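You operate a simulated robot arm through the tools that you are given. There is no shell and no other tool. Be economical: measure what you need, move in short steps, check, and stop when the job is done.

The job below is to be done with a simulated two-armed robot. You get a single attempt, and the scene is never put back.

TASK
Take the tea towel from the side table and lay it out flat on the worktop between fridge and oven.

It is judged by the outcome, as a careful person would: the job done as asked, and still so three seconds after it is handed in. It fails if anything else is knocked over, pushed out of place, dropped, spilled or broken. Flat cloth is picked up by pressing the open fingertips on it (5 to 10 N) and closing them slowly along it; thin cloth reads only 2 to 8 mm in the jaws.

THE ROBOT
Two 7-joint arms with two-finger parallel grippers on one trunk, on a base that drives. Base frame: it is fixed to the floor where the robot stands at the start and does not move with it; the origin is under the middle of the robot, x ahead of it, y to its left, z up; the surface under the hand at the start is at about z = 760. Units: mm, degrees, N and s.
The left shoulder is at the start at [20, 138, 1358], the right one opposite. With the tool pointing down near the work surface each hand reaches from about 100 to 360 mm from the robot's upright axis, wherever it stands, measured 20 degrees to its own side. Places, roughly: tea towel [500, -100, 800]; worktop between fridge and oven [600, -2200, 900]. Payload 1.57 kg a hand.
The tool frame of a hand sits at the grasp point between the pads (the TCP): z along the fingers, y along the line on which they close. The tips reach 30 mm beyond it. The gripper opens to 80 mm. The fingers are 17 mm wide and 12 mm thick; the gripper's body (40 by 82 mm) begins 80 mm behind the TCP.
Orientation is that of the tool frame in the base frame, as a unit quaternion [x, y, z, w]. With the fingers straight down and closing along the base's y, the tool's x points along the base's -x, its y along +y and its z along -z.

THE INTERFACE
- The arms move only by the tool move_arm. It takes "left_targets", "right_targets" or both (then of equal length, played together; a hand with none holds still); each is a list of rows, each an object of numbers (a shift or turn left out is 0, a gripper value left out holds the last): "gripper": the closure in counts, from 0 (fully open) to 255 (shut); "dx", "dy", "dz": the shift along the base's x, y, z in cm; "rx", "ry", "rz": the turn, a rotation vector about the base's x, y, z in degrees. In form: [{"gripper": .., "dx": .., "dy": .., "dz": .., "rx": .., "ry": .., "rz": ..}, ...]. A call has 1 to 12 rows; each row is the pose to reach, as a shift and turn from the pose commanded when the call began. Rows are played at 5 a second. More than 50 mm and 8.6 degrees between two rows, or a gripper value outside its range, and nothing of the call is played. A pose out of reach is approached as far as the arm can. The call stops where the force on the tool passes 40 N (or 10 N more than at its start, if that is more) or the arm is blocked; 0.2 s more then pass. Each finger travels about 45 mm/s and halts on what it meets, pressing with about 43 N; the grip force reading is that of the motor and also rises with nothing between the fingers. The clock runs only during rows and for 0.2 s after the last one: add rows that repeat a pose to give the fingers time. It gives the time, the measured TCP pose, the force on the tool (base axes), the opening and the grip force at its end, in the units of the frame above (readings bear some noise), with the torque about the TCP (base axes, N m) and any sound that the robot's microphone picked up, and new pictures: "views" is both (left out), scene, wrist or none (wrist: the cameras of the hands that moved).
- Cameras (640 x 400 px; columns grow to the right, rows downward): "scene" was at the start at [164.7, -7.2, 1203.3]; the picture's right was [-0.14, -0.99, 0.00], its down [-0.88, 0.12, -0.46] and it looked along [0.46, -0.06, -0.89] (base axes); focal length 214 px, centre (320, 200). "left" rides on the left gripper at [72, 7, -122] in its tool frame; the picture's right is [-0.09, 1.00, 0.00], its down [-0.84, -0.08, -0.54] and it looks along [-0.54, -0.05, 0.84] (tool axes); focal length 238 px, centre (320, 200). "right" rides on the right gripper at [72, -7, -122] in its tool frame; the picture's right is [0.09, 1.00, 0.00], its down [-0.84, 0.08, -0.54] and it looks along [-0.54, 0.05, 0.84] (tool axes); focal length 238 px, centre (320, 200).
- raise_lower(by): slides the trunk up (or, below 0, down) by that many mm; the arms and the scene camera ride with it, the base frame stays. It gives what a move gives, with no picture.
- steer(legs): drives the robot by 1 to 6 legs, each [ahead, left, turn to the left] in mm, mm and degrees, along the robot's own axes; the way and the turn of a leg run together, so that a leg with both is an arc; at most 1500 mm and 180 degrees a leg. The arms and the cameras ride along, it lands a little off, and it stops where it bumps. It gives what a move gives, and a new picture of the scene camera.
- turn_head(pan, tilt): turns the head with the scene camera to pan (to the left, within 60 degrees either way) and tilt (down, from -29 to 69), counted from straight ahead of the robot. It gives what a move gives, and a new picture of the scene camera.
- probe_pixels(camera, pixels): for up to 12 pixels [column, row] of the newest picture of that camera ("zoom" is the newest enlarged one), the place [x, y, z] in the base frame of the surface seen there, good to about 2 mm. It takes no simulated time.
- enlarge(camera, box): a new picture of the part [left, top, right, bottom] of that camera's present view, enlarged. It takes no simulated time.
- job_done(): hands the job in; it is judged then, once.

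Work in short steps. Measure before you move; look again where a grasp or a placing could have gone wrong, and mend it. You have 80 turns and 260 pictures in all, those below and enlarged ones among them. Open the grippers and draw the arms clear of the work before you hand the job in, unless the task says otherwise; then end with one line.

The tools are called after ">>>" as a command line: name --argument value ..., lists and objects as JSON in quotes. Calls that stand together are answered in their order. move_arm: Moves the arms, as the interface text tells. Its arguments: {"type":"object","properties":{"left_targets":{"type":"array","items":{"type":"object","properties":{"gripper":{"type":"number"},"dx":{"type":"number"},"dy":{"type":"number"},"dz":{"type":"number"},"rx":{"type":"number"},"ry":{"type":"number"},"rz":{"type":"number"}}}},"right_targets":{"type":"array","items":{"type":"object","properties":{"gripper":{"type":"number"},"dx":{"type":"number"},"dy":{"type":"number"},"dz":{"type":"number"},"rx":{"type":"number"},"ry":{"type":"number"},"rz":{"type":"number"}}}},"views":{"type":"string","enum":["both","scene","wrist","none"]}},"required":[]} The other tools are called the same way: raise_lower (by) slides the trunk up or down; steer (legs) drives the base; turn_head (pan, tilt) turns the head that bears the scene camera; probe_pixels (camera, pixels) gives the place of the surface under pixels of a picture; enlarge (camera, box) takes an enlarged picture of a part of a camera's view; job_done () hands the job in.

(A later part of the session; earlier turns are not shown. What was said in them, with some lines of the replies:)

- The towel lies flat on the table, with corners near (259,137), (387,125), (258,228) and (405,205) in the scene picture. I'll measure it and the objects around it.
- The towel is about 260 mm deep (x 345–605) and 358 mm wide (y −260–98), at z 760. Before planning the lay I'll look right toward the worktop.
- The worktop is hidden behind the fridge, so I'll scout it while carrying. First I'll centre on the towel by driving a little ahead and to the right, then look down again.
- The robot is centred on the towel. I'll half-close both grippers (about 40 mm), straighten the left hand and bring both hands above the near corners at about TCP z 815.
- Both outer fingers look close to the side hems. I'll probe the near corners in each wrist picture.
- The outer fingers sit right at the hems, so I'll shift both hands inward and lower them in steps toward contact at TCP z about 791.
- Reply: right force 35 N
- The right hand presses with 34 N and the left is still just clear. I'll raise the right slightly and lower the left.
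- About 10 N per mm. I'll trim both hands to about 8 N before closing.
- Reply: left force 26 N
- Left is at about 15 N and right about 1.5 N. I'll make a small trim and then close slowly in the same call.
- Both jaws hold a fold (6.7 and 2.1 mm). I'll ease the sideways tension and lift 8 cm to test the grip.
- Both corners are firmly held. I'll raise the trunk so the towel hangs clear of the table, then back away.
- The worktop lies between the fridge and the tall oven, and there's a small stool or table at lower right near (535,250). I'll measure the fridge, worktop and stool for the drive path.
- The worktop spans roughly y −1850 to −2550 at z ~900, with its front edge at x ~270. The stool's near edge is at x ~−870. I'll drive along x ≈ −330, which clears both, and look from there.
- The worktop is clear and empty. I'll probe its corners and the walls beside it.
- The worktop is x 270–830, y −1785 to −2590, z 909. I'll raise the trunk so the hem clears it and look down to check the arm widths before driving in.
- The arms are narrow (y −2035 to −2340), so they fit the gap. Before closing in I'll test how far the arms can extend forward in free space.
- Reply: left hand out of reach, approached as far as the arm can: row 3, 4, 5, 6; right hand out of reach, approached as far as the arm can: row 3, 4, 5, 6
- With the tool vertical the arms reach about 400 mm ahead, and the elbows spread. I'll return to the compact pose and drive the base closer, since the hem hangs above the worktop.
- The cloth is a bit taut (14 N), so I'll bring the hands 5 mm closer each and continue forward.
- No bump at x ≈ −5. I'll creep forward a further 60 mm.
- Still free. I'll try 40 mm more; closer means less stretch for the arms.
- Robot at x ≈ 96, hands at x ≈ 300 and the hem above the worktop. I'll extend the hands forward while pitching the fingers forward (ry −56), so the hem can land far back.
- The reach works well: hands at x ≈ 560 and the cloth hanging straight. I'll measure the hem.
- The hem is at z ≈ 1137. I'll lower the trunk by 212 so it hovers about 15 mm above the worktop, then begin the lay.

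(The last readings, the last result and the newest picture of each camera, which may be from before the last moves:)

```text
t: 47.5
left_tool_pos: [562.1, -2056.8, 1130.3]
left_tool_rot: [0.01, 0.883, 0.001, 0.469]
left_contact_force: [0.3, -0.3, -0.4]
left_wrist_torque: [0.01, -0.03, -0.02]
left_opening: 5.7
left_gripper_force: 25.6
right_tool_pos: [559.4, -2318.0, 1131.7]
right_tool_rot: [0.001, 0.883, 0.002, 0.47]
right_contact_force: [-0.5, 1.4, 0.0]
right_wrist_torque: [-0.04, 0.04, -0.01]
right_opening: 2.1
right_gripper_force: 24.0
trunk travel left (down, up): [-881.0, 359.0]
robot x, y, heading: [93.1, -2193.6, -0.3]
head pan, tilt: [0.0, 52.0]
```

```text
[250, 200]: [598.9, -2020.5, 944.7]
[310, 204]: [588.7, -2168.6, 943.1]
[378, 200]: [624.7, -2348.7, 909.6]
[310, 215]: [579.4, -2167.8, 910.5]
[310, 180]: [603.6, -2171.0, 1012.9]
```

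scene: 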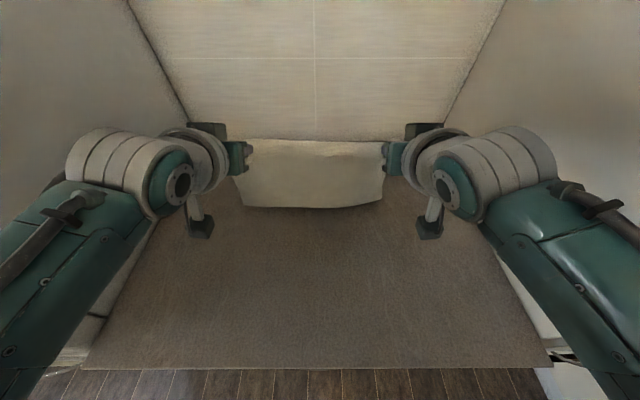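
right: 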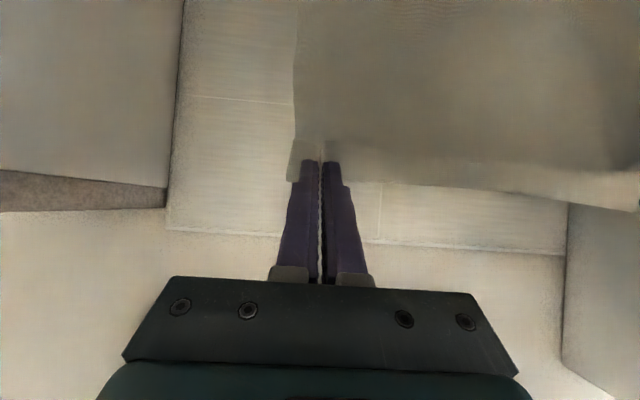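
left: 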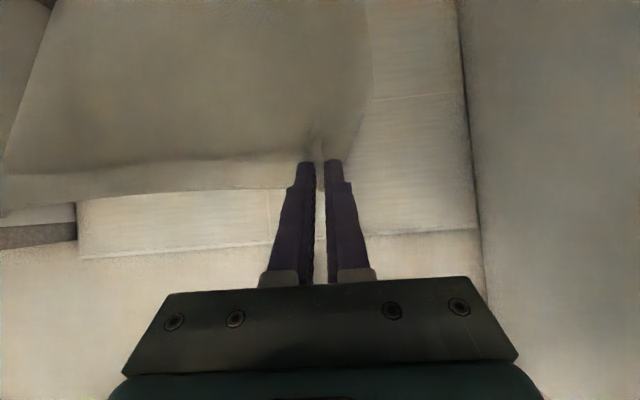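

The hem hovers about 25 mm above the worktop at x ≈ 590. First half of the lay: back and down at 45°, rotating the fingers toward vertical.

>>> move_arm --left_targets '[{"dx": -0.5, "dz": -1.2, "ry": 2}, {"dx": -1.2, "dz": -2.4, "ry": 4}, {"dx": -2.2, "dz": -3.2, "ry": 7}, {"dx": -3.3, "dz": -4, "ry": 10}, {"dx": -4.4, "dz": -5, "ry": 13}, {"dx": -5.6, "dz": -6, "ry": 16}, {"dx": -6.8, "dz": -7, "ry": 19}, {"dx": -8, "dz": -8, "ry": 22}, {"dx": -9.2, "dz": -9, "ry": 25}, {"dx": -10.5, "dz": -10, "ry": 28}, {"dx": -10.5, "dz": -10, "ry": 28}]' --right_targets '[{"dx": -0.5, "dz": -1.2, "ry": 2}, {"dx": -1.2, "dz": -2.4, "ry": 4}, {"dx": -2.2, "dz": -3.2, "ry": 7}, {"dx": -3.3, "dz": -4, "ry": 10}, {"dx": -4.4, "dz": -5, "ry": 13}, {"dx": -5.6, "dz": -6, "ry": 16}, {"dx": -6.8, "dz": -7, "ry": 19}, {"dx": -8, "dz": -8, "ry": 22}, {"dx": -9.2, "dz": -9, "ry": 25}, {"dx": -10.5, "dz": -10, "ry": 28}, {"dx": -10.5, "dz": -10, "ry": 28}]'

```text
t: 49.9
left_tool_pos: [455.9, -2058.0, 1030.2]
left_tool_rot: [0.01, 0.97, -0.001, 0.242]
left_contact_force: [-0.7, 0.4, -0.2]
left_wrist_torque: [0.0, 0.0, -0.02]
left_opening: 6.0
left_gripper_force: 26.2
right_tool_pos: [455.0, -2317.6, 1029.9]
right_tool_rot: [0.002, 0.971, 0.002, 0.241]
right_contact_force: [0.2, -1.0, -0.5]
right_wrist_torque: [0.01, -0.01, 0.03]
right_opening: 2.0
right_gripper_force: 23.2
trunk travel left (down, up): [-881.0, 359.0]
robot x, y, heading: [97.1, -2193.4, -0.3]
head pan, tilt: [0.0, 52.0]
```

scene: 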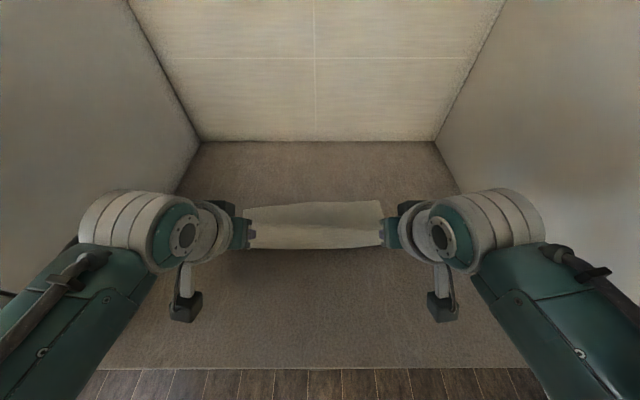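
right: 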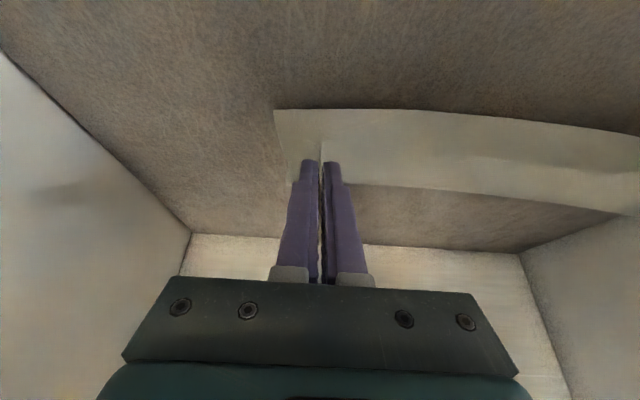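
left: 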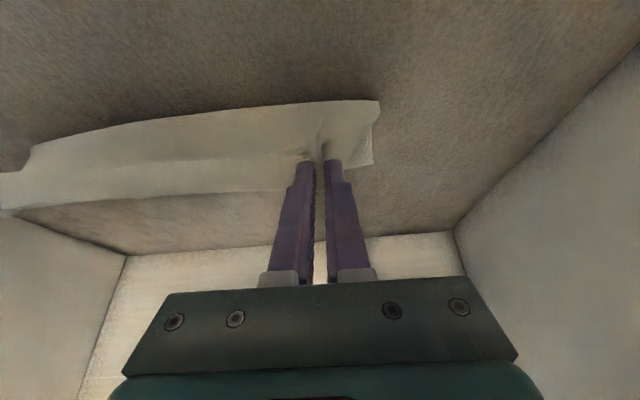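

I need to know how the cloth is folding, so I'll probe along its depth.

>>> probe_pixels --camera "scene" --pixels '[[312, 205], [312, 212], [312, 220], [312, 228], [312, 238], [312, 246], [312, 255], [312, 198]]'

>>> probe_pixels --camera "right" --pixels '[[400, 112], [400, 130], [400, 150], [400, 170], [400, 185], [400, 200], [290, 120], [290, 170]]'

>>> enlarge --camera "scene" --box '[220, 180, 420, 270]'

```text
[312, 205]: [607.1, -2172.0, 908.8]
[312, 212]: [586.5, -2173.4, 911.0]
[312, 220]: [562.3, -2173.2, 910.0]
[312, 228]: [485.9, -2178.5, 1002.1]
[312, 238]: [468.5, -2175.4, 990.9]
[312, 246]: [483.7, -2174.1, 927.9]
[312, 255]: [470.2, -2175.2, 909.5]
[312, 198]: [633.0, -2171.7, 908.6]
```

```text
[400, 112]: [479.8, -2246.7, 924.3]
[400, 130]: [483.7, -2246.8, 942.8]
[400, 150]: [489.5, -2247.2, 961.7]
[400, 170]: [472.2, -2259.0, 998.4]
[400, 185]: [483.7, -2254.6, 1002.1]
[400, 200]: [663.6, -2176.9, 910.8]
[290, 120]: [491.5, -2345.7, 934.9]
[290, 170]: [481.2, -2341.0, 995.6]
```

```text
3.20 times, centred on (320, 225) of scene
```

zoom: 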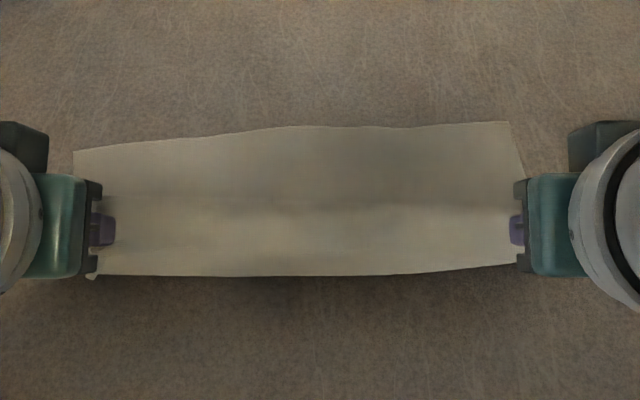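

The lay is going as planned: the hem is flat at x ≈ 607 and the cloth rises from x ≈ 490 to the hands. I'll continue with the second half down to just above the surface.

>>> move_arm --left_targets '[{"dx": -1, "dz": -1, "ry": 3}, {"dx": -2, "dz": -2, "ry": 6}, {"dx": -3, "dz": -3, "ry": 9}, {"dx": -4, "dz": -4, "ry": 12}, {"dx": -5, "dz": -5, "ry": 15}, {"dx": -6, "dz": -6, "ry": 18}, {"dx": -7, "dz": -7, "ry": 21}, {"dx": -8, "dz": -7.8, "ry": 24}, {"dx": -9, "dz": -8.2, "ry": 28}, {"dx": -9.4, "dz": -8.4, "ry": 28}, {"dx": -9.4, "dz": -8.6, "ry": 28}]' --right_targets '[{"dx": -1, "dz": -1, "ry": 3}, {"dx": -2, "dz": -2, "ry": 6}, {"dx": -3, "dz": -3, "ry": 9}, {"dx": -4, "dz": -4, "ry": 12}, {"dx": -5, "dz": -5, "ry": 15}, {"dx": -6, "dz": -6, "ry": 18}, {"dx": -7, "dz": -7, "ry": 21}, {"dx": -8, "dz": -7.8, "ry": 24}, {"dx": -9, "dz": -8.2, "ry": 28}, {"dx": -9.4, "dz": -8.4, "ry": 28}, {"dx": -9.4, "dz": -8.6, "ry": 28}]'

```text
t: 52.3
left_tool_pos: [364.0, -2057.4, 944.2]
left_tool_rot: [0.01, 1.0, -0.003, -0.002]
left_contact_force: [-0.2, -0.3, 1.4]
left_wrist_torque: [0.02, 0.0, -0.02]
left_opening: 5.6
left_gripper_force: 26.0
right_tool_pos: [360.1, -2317.8, 944.5]
right_tool_rot: [0.001, 1.0, 0.001, -0.001]
right_contact_force: [-0.4, -0.4, -0.6]
right_wrist_torque: [0.0, 0.02, 0.0]
right_opening: 2.3
right_gripper_force: 24.7
trunk travel left (down, up): [-881.0, 359.0]
robot x, y, heading: [95.6, -2194.4, -0.1]
head pan, tilt: [0.0, 52.0]
```

scene: 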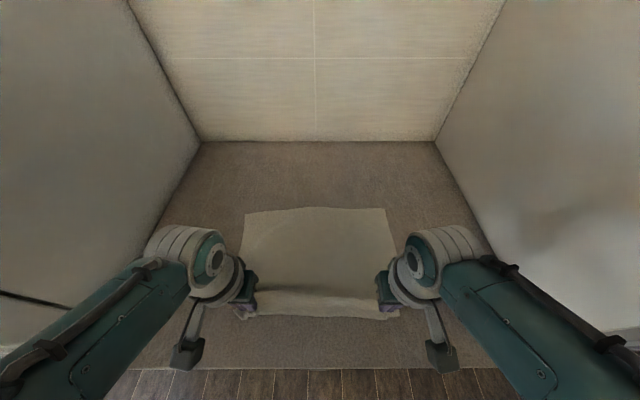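
right: 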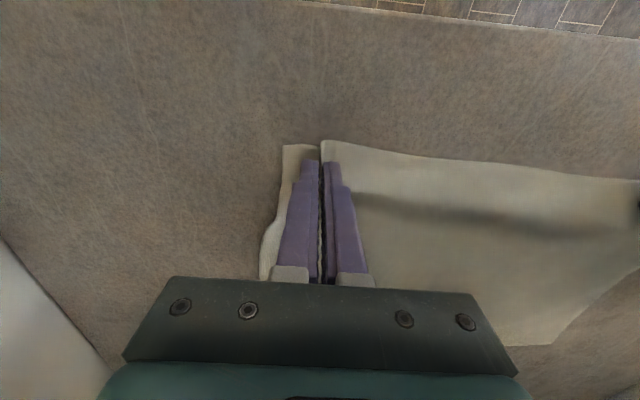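
left: 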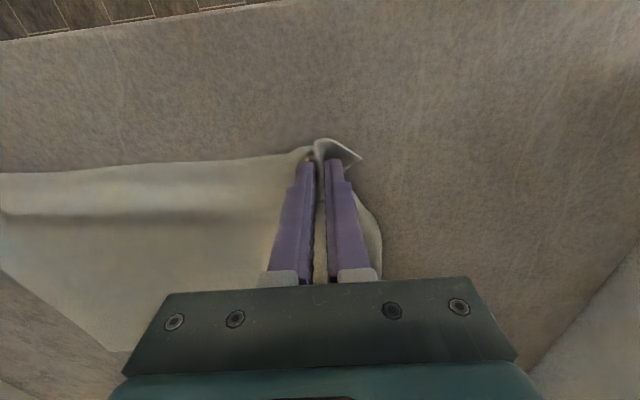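

The cloth is laid with a slight hump near the held edge. I'll pull back 12 mm while lowering the fingertips to the surface.

>>> move_arm --left_targets '[{"dx": -0.4, "dz": -0.15}, {"dx": -0.8, "dz": -0.25}, {"dx": -1.2, "dz": -0.35}, {"dx": -1.2, "dz": -0.4}]' --right_targets '[{"dx": -0.4, "dz": -0.15}, {"dx": -0.8, "dz": -0.25}, {"dx": -1.2, "dz": -0.35}, {"dx": -1.2, "dz": -0.4}]' --views "scene"

```text
t: 53.3
left_tool_pos: [353.5, -2056.6, 941.6]
left_tool_rot: [0.01, 1.0, -0.003, 0.002]
left_contact_force: [0.0, 0.5, 23.6]
left_wrist_torque: [0.11, -0.05, -0.02]
left_opening: 6.0
left_gripper_force: 25.9
right_tool_pos: [350.9, -2317.0, 940.9]
right_tool_rot: [0.002, 1.0, 0.002, 0.002]
right_contact_force: [2.4, -0.7, 13.4]
right_wrist_torque: [-0.02, -0.01, -0.03]
right_opening: 2.2
right_gripper_force: 23.4
trunk travel left (down, up): [-881.0, 359.0]
robot x, y, heading: [96.3, -2191.9, -0.2]
head pan, tilt: [0.0, 52.0]
```

scene: 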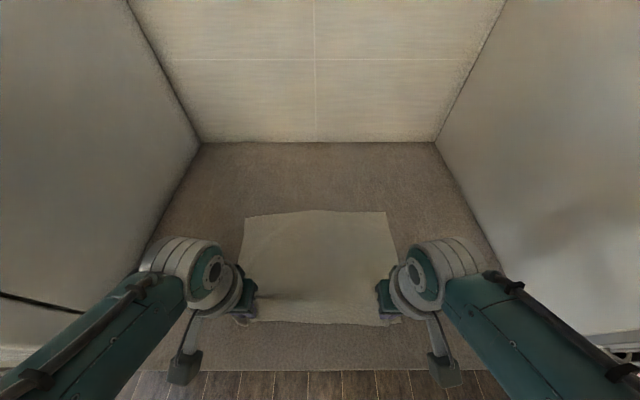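

It's flat now. I'll ease the left pressure and slowly open both jaws while pressed, to spread the pinched folds back out.

>>> move_arm --left_targets '[{"dz": 0.1, "gripper": 240}, {"dz": 0.1, "gripper": 225}, {"dz": 0.1, "gripper": 210}, {"dz": 0.1, "gripper": 195}, {"dz": 0.1, "gripper": 180}, {"dz": 0.1, "gripper": 165}, {"dz": 0.1, "gripper": 150}, {"dz": 0.1, "gripper": 135}, {"dz": 0.1, "gripper": 128}, {"dz": 0.1, "gripper": 128}]' --right_targets '[{"dz": 0.02, "gripper": 240}, {"dz": 0.02, "gripper": 225}, {"dz": 0.02, "gripper": 210}, {"dz": 0.02, "gripper": 195}, {"dz": 0.02, "gripper": 180}, {"dz": 0.02, "gripper": 165}, {"dz": 0.02, "gripper": 150}, {"dz": 0.02, "gripper": 135}, {"dz": 0.02, "gripper": 128}, {"dz": 0.02, "gripper": 128}]'

```text
t: 55.5
left_tool_pos: [351.5, -2057.9, 942.1]
left_tool_rot: [0.009, 1.0, -0.003, 0.001]
left_contact_force: [-0.3, -4.3, 19.7]
left_wrist_torque: [0.34, -0.13, -0.03]
left_opening: 35.1
left_gripper_force: 0.0
right_tool_pos: [351.3, -2316.4, 940.9]
right_tool_rot: [0.001, 1.0, 0.002, 0.001]
right_contact_force: [-0.2, 3.5, 20.3]
right_wrist_torque: [-0.19, 0.07, -0.02]
right_opening: 32.2
right_gripper_force: 0.0
trunk travel left (down, up): [-881.0, 359.0]
robot x, y, heading: [92.9, -2192.1, -0.0]
head pan, tilt: [0.0, 52.0]
```

scene: 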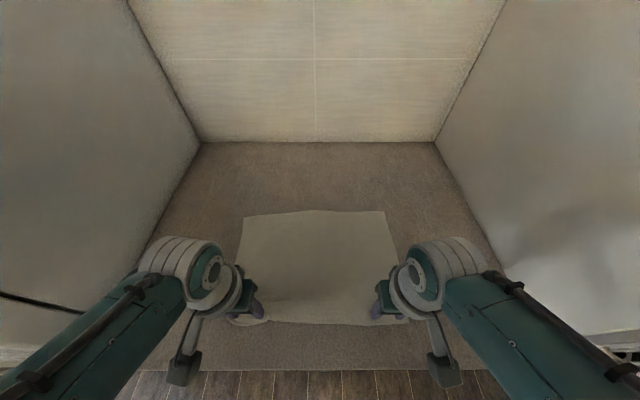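
right: 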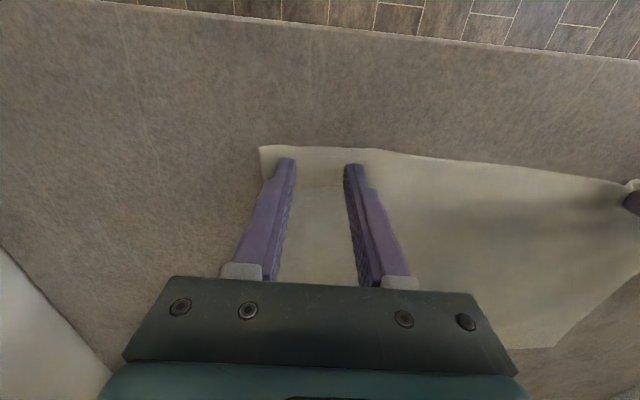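
left: 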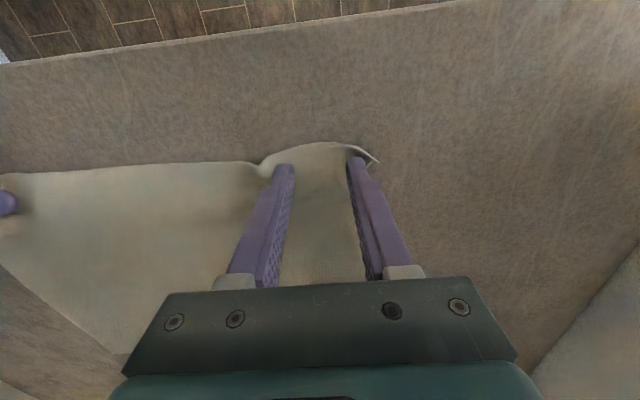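

The folds have spread out well. I'll lift both hands straight up and inspect, especially the left corner.

>>> move_arm --left_targets '[{"dz": 1}, {"dz": 3}, {"dz": 6}, {"dz": 10}, {"dz": 14}]' --right_targets '[{"dz": 1}, {"dz": 3}, {"dz": 6}, {"dz": 10}, {"dz": 14}]'

```text
t: 56.7
left_tool_pos: [349.8, -2057.3, 1084.1]
left_tool_rot: [0.009, 1.0, -0.003, -0.001]
left_contact_force: [-0.4, 0.3, -0.4]
left_wrist_torque: [0.01, -0.04, 0.0]
left_opening: 39.8
left_gripper_force: 0.0
right_tool_pos: [348.1, -2318.3, 1081.6]
right_tool_rot: [0.0, 1.0, 0.0, -0.001]
right_contact_force: [-0.9, -0.3, 0.2]
right_wrist_torque: [0.02, 0.0, 0.04]
right_opening: 39.8
right_gripper_force: 0.0
trunk travel left (down, up): [-881.0, 359.0]
robot x, y, heading: [96.5, -2190.1, -0.2]
head pan, tilt: [0.0, 52.0]
```

scene: 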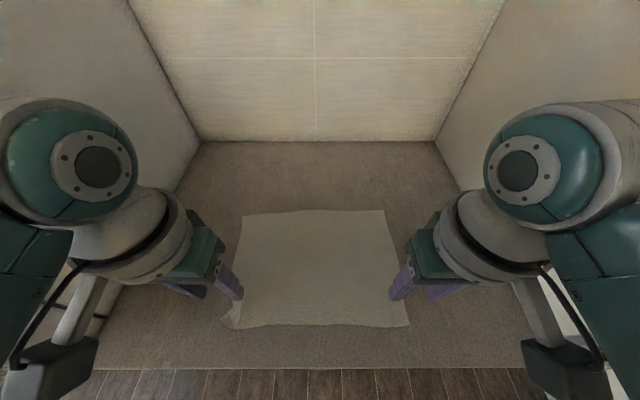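
right: 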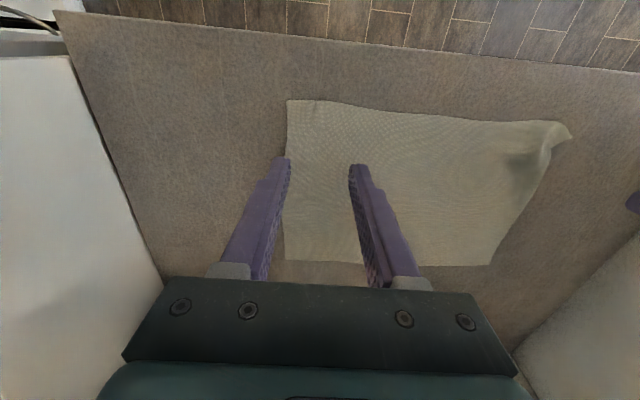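
left: 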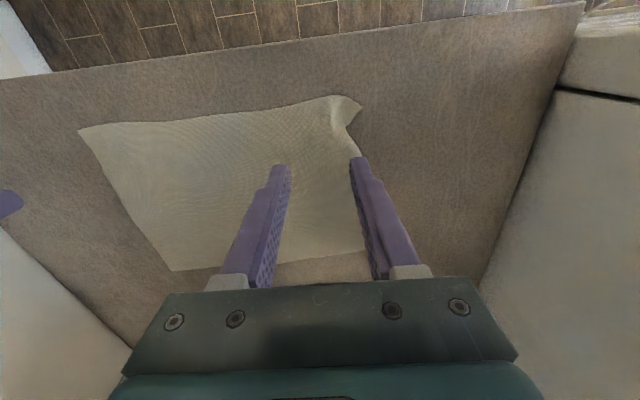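

The right corner is flat, but the left near corner (left camera ~(340,110)) has a pucker. I'll take a closer look and measure it.

>>> enlarge --camera "left" --box '[270, 70, 430, 170]'

>>> probe_pixels --camera "left" --pixels '[[360, 105], [345, 98], [332, 98], [300, 106], [338, 115], [330, 125], [346, 128], [358, 150], [320, 112], [310, 130], [358, 245], [84, 130]]'

```text
4.00 times, centred on (350, 120) of left
```

zoom: 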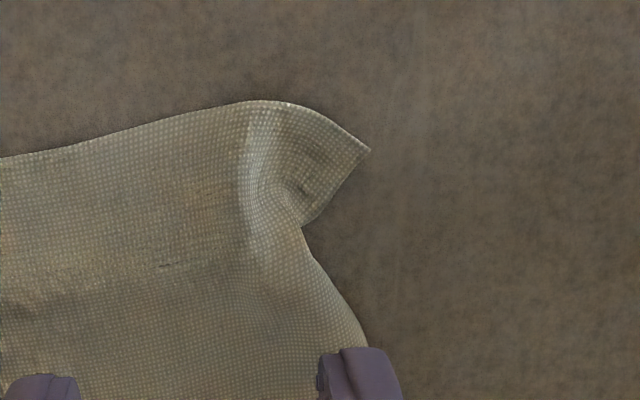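

```text
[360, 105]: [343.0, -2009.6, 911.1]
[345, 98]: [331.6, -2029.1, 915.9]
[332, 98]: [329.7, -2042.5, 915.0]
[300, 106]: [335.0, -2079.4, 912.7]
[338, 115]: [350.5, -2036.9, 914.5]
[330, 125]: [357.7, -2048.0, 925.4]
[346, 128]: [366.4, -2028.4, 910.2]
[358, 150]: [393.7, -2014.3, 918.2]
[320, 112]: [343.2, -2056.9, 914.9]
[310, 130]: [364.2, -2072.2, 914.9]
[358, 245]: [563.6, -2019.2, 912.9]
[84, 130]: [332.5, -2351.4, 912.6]
```

The corner has a small dart with a 15 mm ridge. I'll close the left fingers and come down over the corner flap at about (342, −2024), then drag it outward.

>>> move_arm --left_targets '[{"gripper": 200, "dx": -0.4, "dy": 1.7, "dz": -2}, {"gripper": 255, "dx": -0.8, "dy": 3.3, "dz": -5}, {"gripper": 255, "dx": -0.8, "dy": 3.3, "dz": -9}, {"gripper": 255, "dx": -0.8, "dy": 3.3, "dz": -12.5}, {"gripper": 255, "dx": -0.8, "dy": 3.3, "dz": -13.9}, {"gripper": 255, "dx": -0.8, "dy": 3.3, "dz": -14.1}]' --views "wrist"

```text
t: 58.1
left_tool_pos: [343.3, -2023.9, 940.6]
left_tool_rot: [0.009, 1.0, -0.003, 0.001]
left_contact_force: [-4.1, -0.4, 21.9]
left_wrist_torque: [0.0, 0.13, 0.01]
left_opening: 0.0
left_gripper_force: 21.2
right_tool_pos: [349.5, -2318.3, 1081.1]
right_tool_rot: [0.001, 1.0, 0.002, 0.0]
right_contact_force: [-0.9, 0.1, 0.1]
right_wrist_torque: [0.0, 0.01, 0.03]
right_opening: 39.8
right_gripper_force: 0.1
trunk travel left (down, up): [-881.0, 359.0]
robot x, y, heading: [100.4, -2189.9, -0.1]
head pan, tilt: [0.0, 52.0]
```

left: 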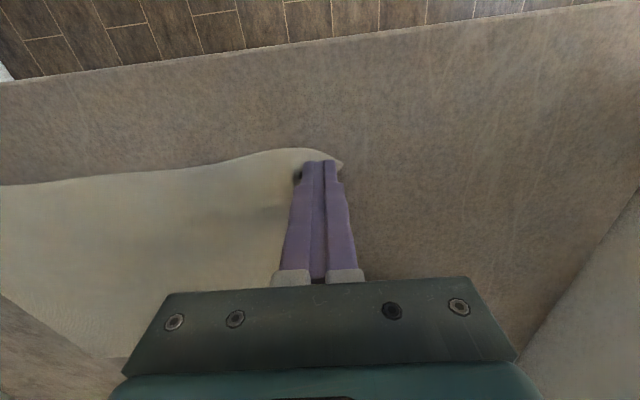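

Pressed at 22 N on the flap. I'll drag it outward and slightly toward the robot, then lift.

>>> move_arm --left_targets '[{"dx": -0.2, "dy": 0.4, "dz": 0.05}, {"dx": -0.4, "dy": 0.8, "dz": 0.05}, {"dx": -0.6, "dy": 1.2, "dz": 0.05}, {"dx": -0.7, "dy": 1.5, "dz": 0.05}, {"dx": -0.7, "dy": 1.5, "dz": 1}, {"dx": -0.7, "dy": 1.5, "dz": 4}, {"dx": -0.7, "dy": 1.5, "dz": 8}, {"dx": -0.7, "dy": 0, "dz": 12}]' --views "wrist"

>>> enlarge --camera "left" --box '[220, 70, 420, 195]'

```text
t: 59.9
left_tool_pos: [335.5, -2022.2, 1062.2]
left_tool_rot: [0.01, 1.0, -0.002, -0.001]
left_contact_force: [0.0, -0.9, -1.2]
left_wrist_torque: [0.0, -0.04, 0.03]
left_opening: 0.2
left_gripper_force: 21.2
right_tool_pos: [350.0, -2317.9, 1080.5]
right_tool_rot: [0.002, 1.0, 0.001, -0.002]
right_contact_force: [0.3, -0.5, -0.6]
right_wrist_torque: [0.0, -0.01, 0.0]
right_opening: 39.8
right_gripper_force: 0.2
trunk travel left (down, up): [-881.0, 359.0]
robot x, y, heading: [101.8, -2192.7, -0.2]
head pan, tilt: [0.0, 52.0]
```

left: 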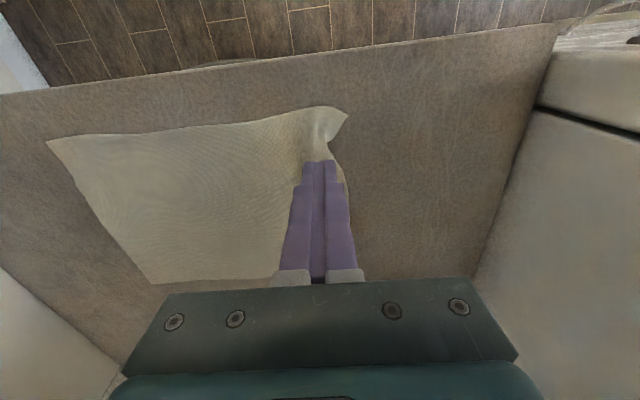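

```text
3.20 times, centred on (320, 132) of left
```

zoom: 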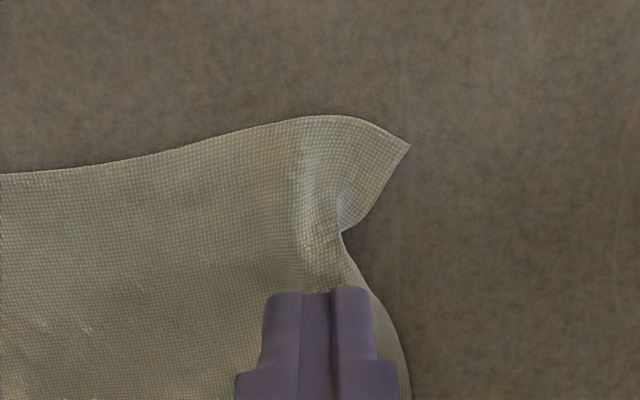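

It's better but a dent remains. I'll measure it again.

>>> probe_pixels --camera "zoom" --pixels '[[404, 147], [340, 122], [280, 128], [360, 185], [340, 215], [338, 240], [318, 232], [300, 200], [280, 240], [388, 320], [400, 380], [200, 200]]'

```text
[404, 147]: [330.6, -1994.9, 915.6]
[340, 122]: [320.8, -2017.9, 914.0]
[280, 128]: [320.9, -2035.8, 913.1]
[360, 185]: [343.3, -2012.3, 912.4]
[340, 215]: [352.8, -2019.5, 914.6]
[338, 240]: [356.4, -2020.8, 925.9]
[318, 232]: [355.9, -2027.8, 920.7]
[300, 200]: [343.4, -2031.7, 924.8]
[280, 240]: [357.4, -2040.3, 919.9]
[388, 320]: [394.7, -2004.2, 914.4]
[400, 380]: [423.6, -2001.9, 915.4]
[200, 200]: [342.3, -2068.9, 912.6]
```

The hem is dented in at (356, −2021) by about 18 mm. I'll press just inside the dent at (362, −2036) and drag it out in +y.

>>> move_arm --left_targets '[{"dx": 1.5, "dy": -0.8, "dz": -4}, {"dx": 2.65, "dy": -1.4, "dz": -8}, {"dx": 2.65, "dy": -1.4, "dz": -11.3}, {"dx": 2.65, "dy": -1.4, "dz": -12.1}, {"dx": 2.65, "dy": -1.4, "dz": -12.15}, {"dx": 2.7, "dy": -0.9, "dz": -12.15}, {"dx": 2.75, "dy": -0.4, "dz": -12.15}, {"dx": 2.8, "dy": 0.1, "dz": -12.15}, {"dx": 2.85, "dy": 0.5, "dz": -12.15}, {"dx": 2.85, "dy": 0.5, "dz": -11}, {"dx": 2.85, "dy": 0.5, "dz": -8}, {"dx": 2.85, "dy": 0, "dz": -4}]' --views "none"

>>> move_arm --left_targets '[{"dz": 4, "dx": 2}, {"dz": 8, "dx": 4}, {"dz": 8, "dx": 4}]' --views "both"

>>> enlarge --camera "left" --box '[220, 50, 420, 175]'

```text
t: 61.7
left_tool_pos: [368.0, -2025.1, 942.1]
left_tool_rot: [0.011, 1.0, -0.005, 0.005]
left_contact_force: [-2.0, -2.1, 21.1]
left_wrist_torque: [0.01, 0.14, -0.01]
left_opening: 0.0
left_gripper_force: 21.2
right_tool_pos: [349.1, -2318.4, 1079.9]
right_tool_rot: [0.002, 1.0, 0.001, 0.0]
right_contact_force: [-0.1, -0.1, 1.3]
right_wrist_torque: [-0.02, 0.0, 0.01]
right_opening: 39.7
right_gripper_force: 0.0
trunk travel left (down, up): [-881.0, 359.0]
robot x, y, heading: [95.1, -2191.0, -0.2]
head pan, tilt: [0.0, 52.0]
stopped in row 9 (left hand): the force on the tool passed its limit at 41 N (the readings are from after the stop); the commanded pose is now the measured one
```

```text
t: 62.5
left_tool_pos: [406.0, -2025.4, 1020.0]
left_tool_rot: [0.009, 1.0, -0.004, 0.001]
left_contact_force: [0.4, -0.2, 0.5]
left_wrist_torque: [0.04, -0.01, 0.06]
left_opening: 0.1
left_gripper_force: 21.2
right_tool_pos: [348.7, -2318.2, 1080.7]
right_tool_rot: [0.001, 1.0, 0.001, 0.0]
right_contact_force: [-0.5, -0.1, -0.4]
right_wrist_torque: [0.01, 0.05, -0.01]
right_opening: 39.8
right_gripper_force: 0.1
trunk travel left (down, up): [-881.0, 359.0]
robot x, y, heading: [101.8, -2191.1, -0.0]
head pan, tilt: [0.0, 52.0]
```

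scene: 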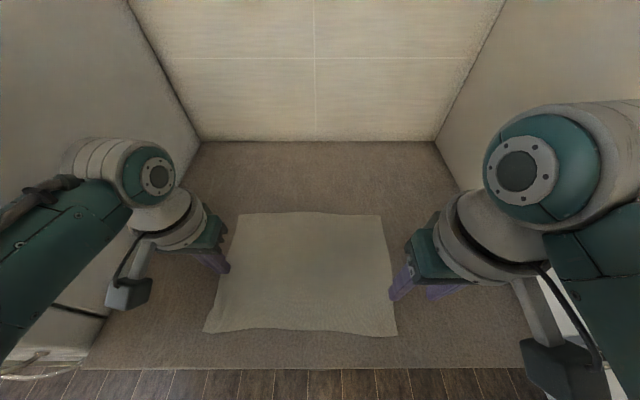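
left: 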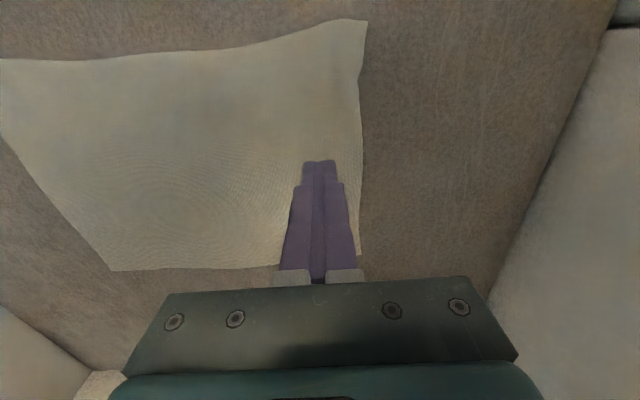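

```text
3.20 times, centred on (320, 112) of left
```

zoom: 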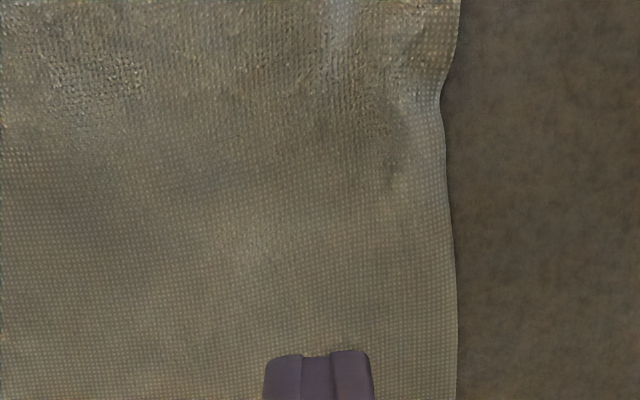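

The corner is now flat with a nearly straight hem. I'll open the left gripper, raise the trunk, back the robot away and take a final look.

>>> move_arm --left_targets '[{"dz": 4, "gripper": 255}, {"dz": 8, "gripper": 255}, {"dz": 8, "gripper": 0}, {"dz": 8, "gripper": 0}]' --right_targets '[{"dz": 1, "gripper": 128}, {"dz": 2, "gripper": 128}, {"dz": 3, "gripper": 0}, {"dz": 3, "gripper": 0}]' --views "none"

>>> raise_lower --by 100

>>> steer --legs '[[-350, 0, 0]]'

>>> enlarge --camera "scene" --box '[180, 120, 460, 295]'

```text
t: 63.5
left_tool_pos: [405.9, -2024.7, 1103.2]
left_tool_rot: [0.01, 1.0, -0.005, 0.003]
left_contact_force: [-0.1, 0.7, -0.7]
left_wrist_torque: [0.0, 0.0, -0.01]
left_opening: 50.0
left_gripper_force: 0.1
right_tool_pos: [349.2, -2318.4, 1111.4]
right_tool_rot: [0.002, 1.0, 0.001, 0.0]
right_contact_force: [0.4, 0.1, 1.3]
right_wrist_torque: [0.0, 0.02, 0.01]
right_opening: 80.2
right_gripper_force: 0.1
trunk travel left (down, up): [-881.0, 359.0]
robot x, y, heading: [94.1, -2190.4, -0.0]
head pan, tilt: [0.0, 52.0]
```

```text
t: 64.9
left_tool_pos: [407.0, -2023.9, 1201.4]
left_tool_rot: [0.009, 1.0, -0.004, 0.003]
left_contact_force: [-0.4, -0.4, 0.6]
left_wrist_torque: [0.0, -0.02, 0.01]
left_opening: 80.1
left_gripper_force: 0.1
right_tool_pos: [348.9, -2318.6, 1210.7]
right_tool_rot: [0.002, 1.0, 0.0, -0.001]
right_contact_force: [-0.4, 0.1, -0.2]
right_wrist_torque: [0.04, 0.01, 0.01]
right_opening: 80.2
right_gripper_force: 0.1
trunk travel left (down, up): [-981.0, 259.0]
robot x, y, heading: [94.7, -2193.8, -0.1]
head pan, tilt: [0.0, 52.0]
```

```text
t: 67.1
left_tool_pos: [55.6, -2024.1, 1201.6]
left_tool_rot: [0.01, 1.0, -0.005, 0.003]
left_contact_force: [0.0, -0.5, -0.1]
left_wrist_torque: [0.02, -0.03, -0.02]
left_opening: 80.2
left_gripper_force: 0.0
right_tool_pos: [-2.9, -2316.8, 1211.0]
right_tool_rot: [0.003, 1.0, 0.002, 0.0]
right_contact_force: [0.9, 0.1, 0.5]
right_wrist_torque: [0.0, -0.01, 0.01]
right_opening: 80.2
right_gripper_force: 0.1
trunk travel left (down, up): [-981.0, 259.0]
robot x, y, heading: [-255.4, -2187.9, -0.3]
head pan, tilt: [0.0, 52.0]
```

scene: 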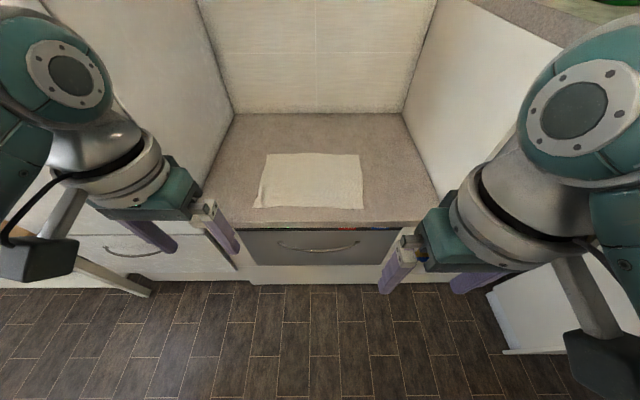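

```text
2.29 times, centred on (320, 208) of scene
```

zoom: 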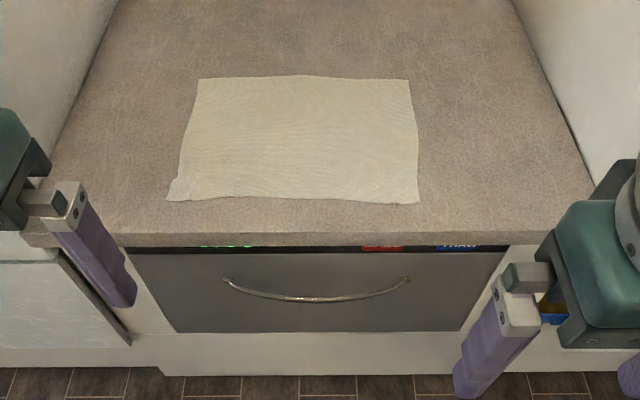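

The towel lies flat on the worktop, fully supported, the arms are clear and the grippers are open. I'm handing the job in.

>>> job_done

```text
The job is handed in.
```

The tea towel is spread flat on the worktop between the fridge and the oven; nothing else was moved or knocked over, and both arms are clear with grippers open.
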